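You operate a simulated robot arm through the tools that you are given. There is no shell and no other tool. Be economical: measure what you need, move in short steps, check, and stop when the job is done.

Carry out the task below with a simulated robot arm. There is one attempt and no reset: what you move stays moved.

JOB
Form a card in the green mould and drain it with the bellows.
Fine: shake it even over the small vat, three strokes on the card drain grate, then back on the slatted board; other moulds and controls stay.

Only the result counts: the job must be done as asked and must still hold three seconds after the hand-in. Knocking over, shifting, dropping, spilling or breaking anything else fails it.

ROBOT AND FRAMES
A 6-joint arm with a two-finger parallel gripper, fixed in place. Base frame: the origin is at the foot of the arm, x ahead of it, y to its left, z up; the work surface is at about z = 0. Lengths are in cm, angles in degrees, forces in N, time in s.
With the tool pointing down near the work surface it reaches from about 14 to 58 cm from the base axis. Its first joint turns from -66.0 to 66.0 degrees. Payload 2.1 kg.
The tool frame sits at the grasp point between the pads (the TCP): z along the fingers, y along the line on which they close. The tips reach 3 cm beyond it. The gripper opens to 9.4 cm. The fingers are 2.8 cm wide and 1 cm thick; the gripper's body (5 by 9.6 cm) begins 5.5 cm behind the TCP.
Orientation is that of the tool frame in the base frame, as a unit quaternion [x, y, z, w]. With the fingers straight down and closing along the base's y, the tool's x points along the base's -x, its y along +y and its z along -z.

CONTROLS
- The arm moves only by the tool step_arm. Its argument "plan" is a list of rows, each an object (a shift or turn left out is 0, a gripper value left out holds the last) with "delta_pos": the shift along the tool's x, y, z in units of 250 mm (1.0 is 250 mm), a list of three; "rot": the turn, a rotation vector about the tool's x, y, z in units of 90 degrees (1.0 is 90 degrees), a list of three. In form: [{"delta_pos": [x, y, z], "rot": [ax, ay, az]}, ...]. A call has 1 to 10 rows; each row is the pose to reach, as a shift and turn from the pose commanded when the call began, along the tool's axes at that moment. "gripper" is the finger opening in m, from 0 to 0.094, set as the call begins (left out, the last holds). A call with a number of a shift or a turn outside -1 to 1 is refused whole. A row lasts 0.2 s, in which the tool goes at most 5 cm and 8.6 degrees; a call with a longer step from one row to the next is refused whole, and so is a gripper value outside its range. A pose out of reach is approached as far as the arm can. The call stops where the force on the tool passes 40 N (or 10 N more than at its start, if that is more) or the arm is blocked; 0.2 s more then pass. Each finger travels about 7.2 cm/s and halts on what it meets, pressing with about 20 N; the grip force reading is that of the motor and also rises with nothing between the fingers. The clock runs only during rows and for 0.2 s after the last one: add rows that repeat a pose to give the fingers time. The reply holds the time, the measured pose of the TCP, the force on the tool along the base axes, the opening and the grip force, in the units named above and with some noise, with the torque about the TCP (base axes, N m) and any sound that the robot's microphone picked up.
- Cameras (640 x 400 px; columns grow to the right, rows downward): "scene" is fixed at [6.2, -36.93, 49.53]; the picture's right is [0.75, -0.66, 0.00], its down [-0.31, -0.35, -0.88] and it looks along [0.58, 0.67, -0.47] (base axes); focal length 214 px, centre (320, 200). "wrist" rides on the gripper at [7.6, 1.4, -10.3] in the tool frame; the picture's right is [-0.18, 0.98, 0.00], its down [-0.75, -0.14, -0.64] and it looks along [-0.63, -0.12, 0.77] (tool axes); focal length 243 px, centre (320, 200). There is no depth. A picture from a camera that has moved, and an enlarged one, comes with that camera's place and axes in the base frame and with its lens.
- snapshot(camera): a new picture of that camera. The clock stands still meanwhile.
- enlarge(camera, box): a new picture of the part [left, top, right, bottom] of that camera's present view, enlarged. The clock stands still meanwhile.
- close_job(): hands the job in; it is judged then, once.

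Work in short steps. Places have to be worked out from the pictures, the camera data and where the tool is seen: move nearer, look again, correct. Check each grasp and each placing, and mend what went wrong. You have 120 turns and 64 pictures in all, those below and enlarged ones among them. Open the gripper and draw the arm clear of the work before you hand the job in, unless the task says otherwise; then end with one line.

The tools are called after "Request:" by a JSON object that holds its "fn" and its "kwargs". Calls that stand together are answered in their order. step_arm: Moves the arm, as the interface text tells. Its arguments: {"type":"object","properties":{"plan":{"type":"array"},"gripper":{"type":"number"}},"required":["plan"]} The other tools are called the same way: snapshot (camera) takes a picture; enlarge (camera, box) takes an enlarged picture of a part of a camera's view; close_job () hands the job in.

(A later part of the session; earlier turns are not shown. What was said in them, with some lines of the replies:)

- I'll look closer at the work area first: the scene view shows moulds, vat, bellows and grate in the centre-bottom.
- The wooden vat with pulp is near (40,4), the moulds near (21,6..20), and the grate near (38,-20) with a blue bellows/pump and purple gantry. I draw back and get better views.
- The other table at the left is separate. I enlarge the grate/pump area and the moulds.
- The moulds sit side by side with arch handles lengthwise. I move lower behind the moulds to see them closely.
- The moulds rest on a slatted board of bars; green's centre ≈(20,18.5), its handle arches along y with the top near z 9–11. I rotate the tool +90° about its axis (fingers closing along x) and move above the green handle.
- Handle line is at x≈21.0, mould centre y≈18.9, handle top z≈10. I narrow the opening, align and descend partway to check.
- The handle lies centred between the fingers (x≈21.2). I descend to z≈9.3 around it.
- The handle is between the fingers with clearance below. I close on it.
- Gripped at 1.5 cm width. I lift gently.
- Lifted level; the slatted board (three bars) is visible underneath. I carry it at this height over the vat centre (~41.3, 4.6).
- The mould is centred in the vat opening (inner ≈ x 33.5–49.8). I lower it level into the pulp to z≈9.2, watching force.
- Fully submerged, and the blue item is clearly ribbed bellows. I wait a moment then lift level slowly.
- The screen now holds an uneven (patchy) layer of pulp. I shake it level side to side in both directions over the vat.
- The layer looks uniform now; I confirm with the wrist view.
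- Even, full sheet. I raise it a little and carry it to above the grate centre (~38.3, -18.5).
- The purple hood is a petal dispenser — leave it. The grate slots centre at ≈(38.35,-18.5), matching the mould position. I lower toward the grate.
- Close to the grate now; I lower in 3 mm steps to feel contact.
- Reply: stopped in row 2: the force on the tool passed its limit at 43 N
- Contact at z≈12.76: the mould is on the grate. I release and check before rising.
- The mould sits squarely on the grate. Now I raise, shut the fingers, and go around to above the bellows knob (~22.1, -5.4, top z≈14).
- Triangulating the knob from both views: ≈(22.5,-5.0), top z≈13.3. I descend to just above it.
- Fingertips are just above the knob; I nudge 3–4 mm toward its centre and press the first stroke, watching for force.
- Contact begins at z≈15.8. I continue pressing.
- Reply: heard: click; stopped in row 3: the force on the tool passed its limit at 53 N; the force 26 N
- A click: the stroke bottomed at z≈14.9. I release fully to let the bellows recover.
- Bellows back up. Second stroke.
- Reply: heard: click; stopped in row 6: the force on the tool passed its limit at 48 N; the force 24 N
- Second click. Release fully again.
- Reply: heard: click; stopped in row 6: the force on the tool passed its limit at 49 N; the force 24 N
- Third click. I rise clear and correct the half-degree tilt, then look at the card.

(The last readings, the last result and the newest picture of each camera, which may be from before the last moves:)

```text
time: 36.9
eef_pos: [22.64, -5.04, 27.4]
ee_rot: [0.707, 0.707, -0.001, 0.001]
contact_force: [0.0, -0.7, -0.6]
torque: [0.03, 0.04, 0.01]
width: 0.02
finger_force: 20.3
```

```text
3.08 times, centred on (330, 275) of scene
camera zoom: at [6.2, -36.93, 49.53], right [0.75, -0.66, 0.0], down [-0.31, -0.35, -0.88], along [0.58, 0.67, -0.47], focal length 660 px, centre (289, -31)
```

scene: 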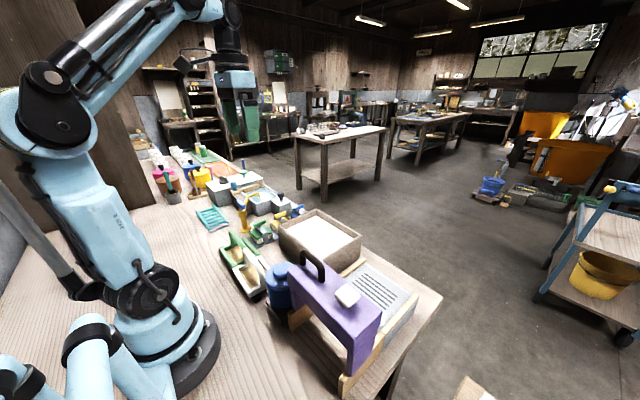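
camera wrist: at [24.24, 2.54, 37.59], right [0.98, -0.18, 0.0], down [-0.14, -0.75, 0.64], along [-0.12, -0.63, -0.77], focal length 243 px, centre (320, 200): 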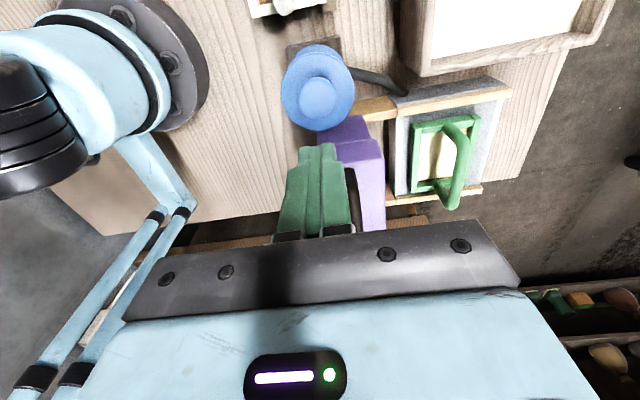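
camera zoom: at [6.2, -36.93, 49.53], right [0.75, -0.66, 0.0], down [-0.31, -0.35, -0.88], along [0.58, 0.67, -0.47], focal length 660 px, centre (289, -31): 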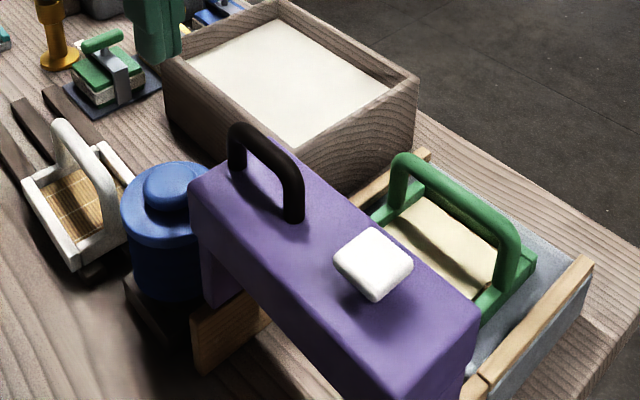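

All in place. I return above the mould on the grate (x first, then y) with fingers at 5 cm.

Request:
{"fn": "step_arm", "kwargs": {"plan": [{"delta_pos": [0, 0.1, 0]}, {"delta_pos": [0, 0.26, 0]}, {"delta_pos": [0, 0.42, 0]}, {"delta_pos": [-0.05, 0.56, 0]}, {"delta_pos": [-0.2, 0.626, 0]}, {"delta_pos": [-0.36, 0.626, 0]}, {"delta_pos": [-0.48, 0.626, 0]}, {"delta_pos": [-0.54, 0.626, 0]}, {"delta_pos": [-0.54, 0.626, 0.1]}, {"delta_pos": [-0.54, 0.626, 0.28]}], "gripper": 0.05}}

Request:
{"fn": "snapshot", "kwargs": {"camera": "wrist"}}

```text
time: 39.1
eef_pos: [38.57, -18.35, 20.34]
ee_rot: [0.707, 0.707, -0.001, 0.001]
contact_force: [-0.3, -0.5, -0.2]
torque: [0.01, 0.03, -0.02]
width: 5.01
finger_force: 0.2
```

```text
22 pictures are left
camera wrist: at [40.1, -10.82, 30.59], right [0.98, -0.18, 0.0], down [-0.14, -0.75, 0.64], along [-0.12, -0.63, -0.77], focal length 243 px, centre (320, 200)
```

wrist: 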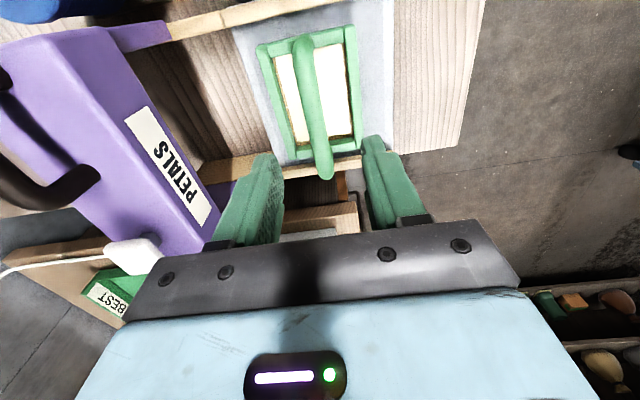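

Aligned with the handle. I descend to the same grasp height (12.75) and close.

Request:
{"fn": "step_arm", "kwargs": {"plan": [{"delta_pos": [-0.008, -0.011, 0.1]}, {"delta_pos": [-0.008, -0.011, 0.2]}, {"delta_pos": [-0.008, -0.011, 0.27]}, {"delta_pos": [-0.008, -0.011, 0.303]}, {"delta_pos": [-0.008, -0.011, 0.303]}]}}

Request:
{"fn": "step_arm", "kwargs": {"plan": [{"delta_pos": [0, 0, 0]}, {"delta_pos": [0, 0, 0]}, {"delta_pos": [0, 0, 0]}, {"delta_pos": [0, 0, 0]}], "gripper": 0.0}}

```text
time: 40.3
eef_pos: [38.15, -18.79, 12.73]
ee_rot: [0.707, 0.708, 0.0, 0.0]
contact_force: [-0.7, -0.7, 1.1]
torque: [-0.01, -0.02, -0.01]
width: 4.98
finger_force: 0.0
```

```text
time: 41.3
eef_pos: [38.21, -18.74, 12.8]
ee_rot: [0.707, 0.707, -0.001, 0.002]
contact_force: [0.4, 0.3, 10.4]
torque: [0.08, 0.0, 0.05]
width: 1.43
finger_force: 20.0
```

Gripped. I lift straight up.

Request:
{"fn": "step_arm", "kwargs": {"plan": [{"delta_pos": [0, 0, -0.02]}, {"delta_pos": [0, 0, -0.06]}, {"delta_pos": [0, 0, -0.12]}, {"delta_pos": [0, 0, -0.2]}, {"delta_pos": [0, 0, -0.29]}, {"delta_pos": [0, 0, -0.36]}, {"delta_pos": [0, 0, -0.37]}]}}

Request:
{"fn": "enlarge", "kwargs": {"camera": "scene", "box": [280, 180, 460, 340]}}

Request:
{"fn": "enlarge", "kwargs": {"camera": "wrist", "box": [220, 20, 400, 200]}}

```text
time: 42.9
eef_pos: [38.06, -18.6, 21.91]
ee_rot: [0.707, 0.708, -0.001, 0.001]
contact_force: [0.7, 0.3, -0.2]
torque: [0.0, 0.01, -0.01]
width: 1.4
finger_force: 19.8
```

```text
2.50 times, centred on (370, 260) of scene
camera zoom: at [6.2, -36.93, 49.53], right [0.75, -0.66, 0.0], down [-0.31, -0.35, -0.88], along [0.58, 0.67, -0.47], focal length 536 px, centre (195, 50)
```

zoom: 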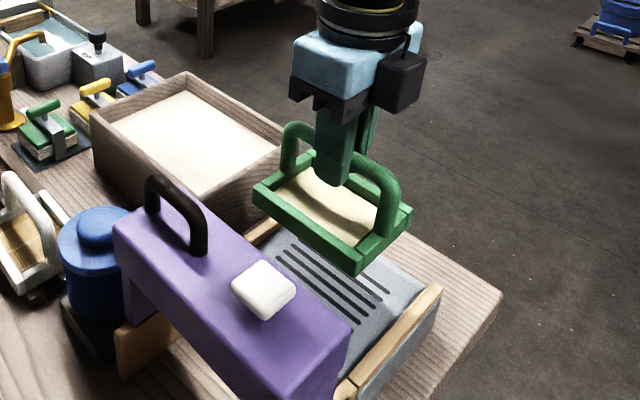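

```text
2.22 times, centred on (310, 110) of wrist
camera zoom: at [39.55, -11.1, 32.27], right [0.98, -0.18, 0.0], down [-0.14, -0.75, 0.64], along [-0.12, -0.63, -0.77], focal length 539 px, centre (342, 400)
```

zoom: 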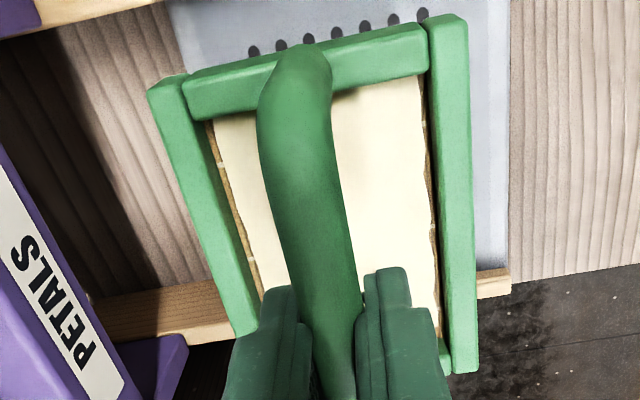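

The card is intact and pale/drained. I carry it back over the vat, then to above the slatted board.

Request:
{"fn": "step_arm", "kwargs": {"plan": [{"delta_pos": [0.05, 0, 0]}, {"delta_pos": [0.14, 0, 0]}, {"delta_pos": [0.27, 0.02, 0]}, {"delta_pos": [0.41, 0.04, 0]}, {"delta_pos": [0.55, 0.06, 0]}, {"delta_pos": [0.69, 0.08, 0]}, {"delta_pos": [0.81, 0.08, 0]}, {"delta_pos": [0.9, 0.08, 0]}, {"delta_pos": [0.92, 0.08, 0]}]}}

Request:
{"fn": "step_arm", "kwargs": {"plan": [{"delta_pos": [0.04, -0.05, 0]}, {"delta_pos": [0.12, -0.15, 0]}, {"delta_pos": [0.22, -0.27, 0]}, {"delta_pos": [0.32, -0.4, 0]}, {"delta_pos": [0.42, -0.52, 0]}, {"delta_pos": [0.51, -0.64, 0]}, {"delta_pos": [0.565, -0.72, 0]}, {"delta_pos": [0.573, -0.763, 0]}, {"delta_pos": [0.573, -0.763, 0]}]}}

Request:
{"fn": "snapshot", "kwargs": {"camera": "wrist"}}

Request:
{"fn": "enlarge", "kwargs": {"camera": "scene", "box": [180, 150, 300, 300]}}

```text
time: 44.9
eef_pos: [39.94, 4.39, 22.0]
ee_rot: [0.707, 0.707, -0.001, 0.0]
contact_force: [-1.0, 0.2, -0.2]
torque: [0.0, -0.01, 0.05]
width: 1.39
finger_force: 19.7
```

```text
time: 46.9
eef_pos: [20.75, 18.67, 21.93]
ee_rot: [0.707, 0.707, 0.0, 0.001]
contact_force: [0.4, 0.2, -0.5]
torque: [0.01, -0.05, -0.01]
width: 1.41
finger_force: 20.0
```

```text
19 pictures are left
camera wrist: at [22.27, 26.22, 32.13], right [0.98, -0.18, 0.0], down [-0.14, -0.75, 0.64], along [-0.12, -0.63, -0.77], focal length 243 px, centre (320, 200)
```

wrist: 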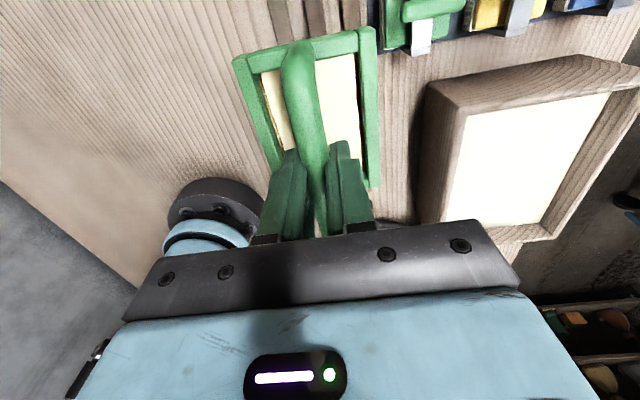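

```text
2.67 times, centred on (240, 225) of scene
camera zoom: at [6.2, -36.93, 49.53], right [0.75, -0.66, 0.0], down [-0.31, -0.35, -0.88], along [0.58, 0.67, -0.47], focal length 572 px, centre (533, 133)
```

zoom: 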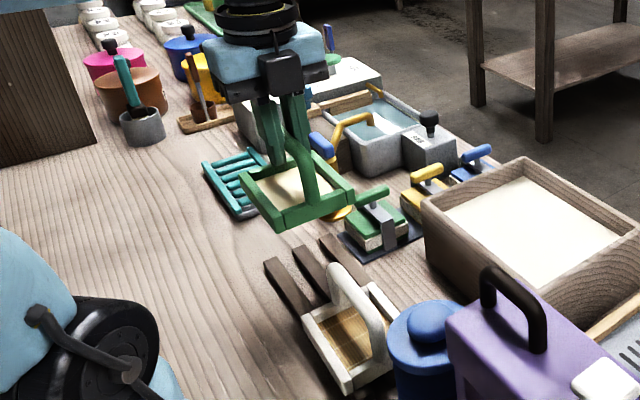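

Above the board. I align to (21.05, 19.15) — a hair away from the white mould — and descend to just above the slats.

Request:
{"fn": "step_arm", "kwargs": {"plan": [{"delta_pos": [0.019, 0.012, 0.08]}, {"delta_pos": [0.019, 0.012, 0.2]}, {"delta_pos": [0.019, 0.012, 0.32]}, {"delta_pos": [0.019, 0.012, 0.4]}, {"delta_pos": [0.019, 0.012, 0.44]}, {"delta_pos": [0.019, 0.012, 0.44]}]}}

Request:
{"fn": "enlarge", "kwargs": {"camera": "scene", "box": [210, 200, 280, 290]}}

```text
time: 48.3
eef_pos: [21.43, 19.08, 11.04]
ee_rot: [0.707, 0.707, -0.001, 0.001]
contact_force: [-0.1, -0.3, -0.6]
torque: [0.0, 0.01, 0.0]
width: 1.36
finger_force: 19.9
```

```text
4.44 times, centred on (245, 245) of scene
camera zoom: at [6.2, -36.93, 49.53], right [0.75, -0.66, 0.0], down [-0.31, -0.35, -0.88], along [0.58, 0.67, -0.47], focal length 953 px, centre (653, 0)
```

zoom: 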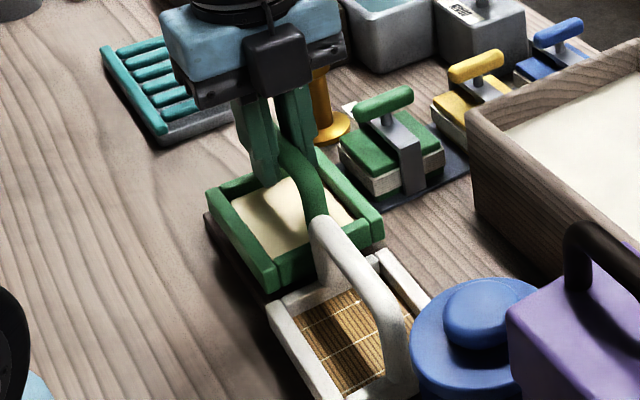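

Lined up beside the white mould with clearance. I lower the last ~1.8 cm slowly.

Request:
{"fn": "step_arm", "kwargs": {"plan": [{"delta_pos": [0.004, -0.006, 0.02]}, {"delta_pos": [0.004, -0.006, 0.035]}, {"delta_pos": [0.004, -0.006, 0.045]}, {"delta_pos": [0.004, -0.006, 0.055]}]}}

```text
time: 49.3
eef_pos: [21.21, 19.32, 9.4]
ee_rot: [0.707, 0.707, 0.0, 0.001]
contact_force: [-0.3, 0.5, -1.1]
torque: [-0.01, 0.01, 0.04]
width: 1.4
finger_force: 20.3
```

Request:
{"fn": "step_arm", "kwargs": {"plan": [{"delta_pos": [0, 0, 0.007]}, {"delta_pos": [0, 0, 0.014]}, {"delta_pos": [0, 0, 0.021]}]}}

```text
time: 50.0
eef_pos: [21.14, 19.37, 9.11]
ee_rot: [0.707, 0.707, -0.003, 0.0]
contact_force: [-1.5, -1.5, 7.6]
torque: [0.28, 0.02, 0.04]
width: 1.42
finger_force: 20.4
stopped in row 3: the force on the tool passed its limit at 47 N (the readings are from after the stop); the commanded pose is now the measured one
```

Seated on the board (contact at z≈9.1). I release, then rise straight up.

Request:
{"fn": "step_arm", "kwargs": {"plan": [{"delta_pos": [0, 0, 0]}, {"delta_pos": [0, 0, 0]}, {"delta_pos": [0, 0, 0]}, {"delta_pos": [0, 0, -0.02]}, {"delta_pos": [0, 0, -0.1]}, {"delta_pos": [0, 0, -0.25]}, {"delta_pos": [0, 0, -0.42]}, {"delta_pos": [0, 0, -0.6]}], "gripper": 0.05}}

Request:
{"fn": "enlarge", "kwargs": {"camera": "scene", "box": [200, 190, 290, 300]}}

Request:
{"fn": "snapshot", "kwargs": {"camera": "wrist"}}

```text
time: 51.8
eef_pos: [21.18, 19.41, 24.38]
ee_rot: [0.707, 0.707, -0.002, -0.001]
contact_force: [0.4, 0.6, -0.5]
torque: [0.03, 0.01, -0.03]
width: 5.0
finger_force: 0.1
```

```text
3.64 times, centred on (245, 245) of scene
camera zoom: at [6.2, -36.93, 49.53], right [0.75, -0.66, 0.0], down [-0.31, -0.35, -0.88], along [0.58, 0.67, -0.47], focal length 780 px, centre (593, 36)
```

zoom: 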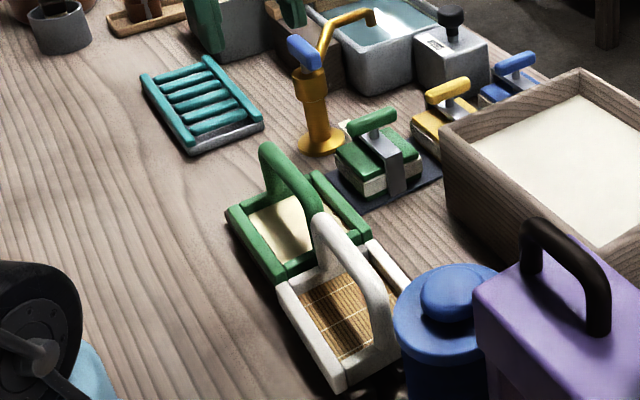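

```text
15 pictures are left
camera wrist: at [22.66, 27.0, 34.63], right [0.98, -0.18, 0.0], down [-0.14, -0.75, 0.64], along [-0.12, -0.63, -0.76], focal length 243 px, centre (320, 200)
```

wrist: 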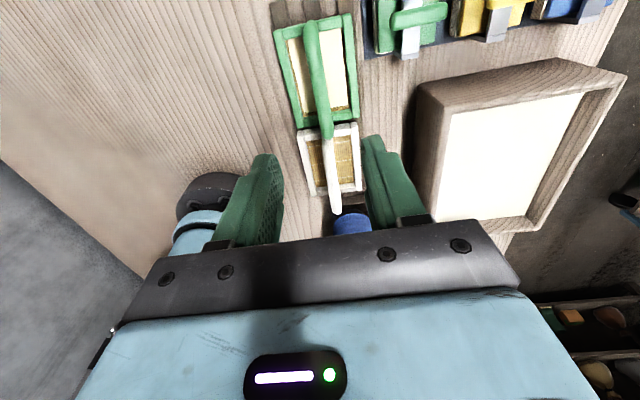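

The green mould with its card is back on the board beside the untouched white mould. I draw the arm further clear.

Request:
{"fn": "step_arm", "kwargs": {"plan": [{"delta_pos": [0, 0, -0.15]}, {"delta_pos": [0, 0, -0.3]}, {"delta_pos": [0, 0, -0.45]}, {"delta_pos": [0, 0, -0.5]}, {"delta_pos": [0, 0, -0.5]}], "gripper": 0.094}}

Request:
{"fn": "snapshot", "kwargs": {"camera": "scene"}}

```text
time: 53.0
eef_pos: [21.2, 19.33, 36.79]
ee_rot: [0.707, 0.708, -0.003, 0.0]
contact_force: [-0.4, 0.3, 0.0]
torque: [0.01, 0.02, 0.01]
width: 9.42
finger_force: 0.1
```

```text
14 pictures are left
```

scene: 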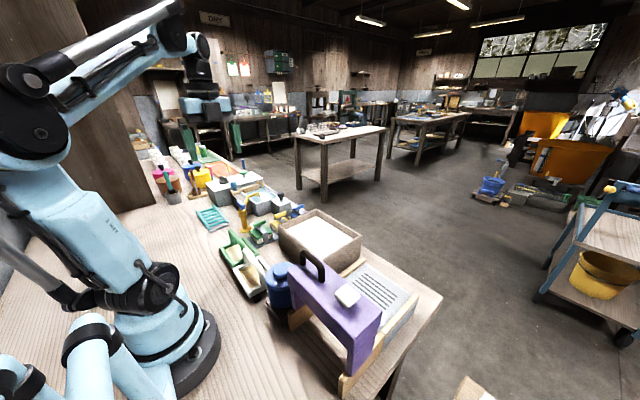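

Everything is in place and the arm is clear; I hand in.

Request:
{"fn": "close_job", "kwargs": {}}

```text
The job is handed in.
```

The card is formed in the green mould, shaken even over the small vat and drained on the grate with three bellows strokes (one click each). The mould is back on the slatted board, and the other moulds and controls were left alone.
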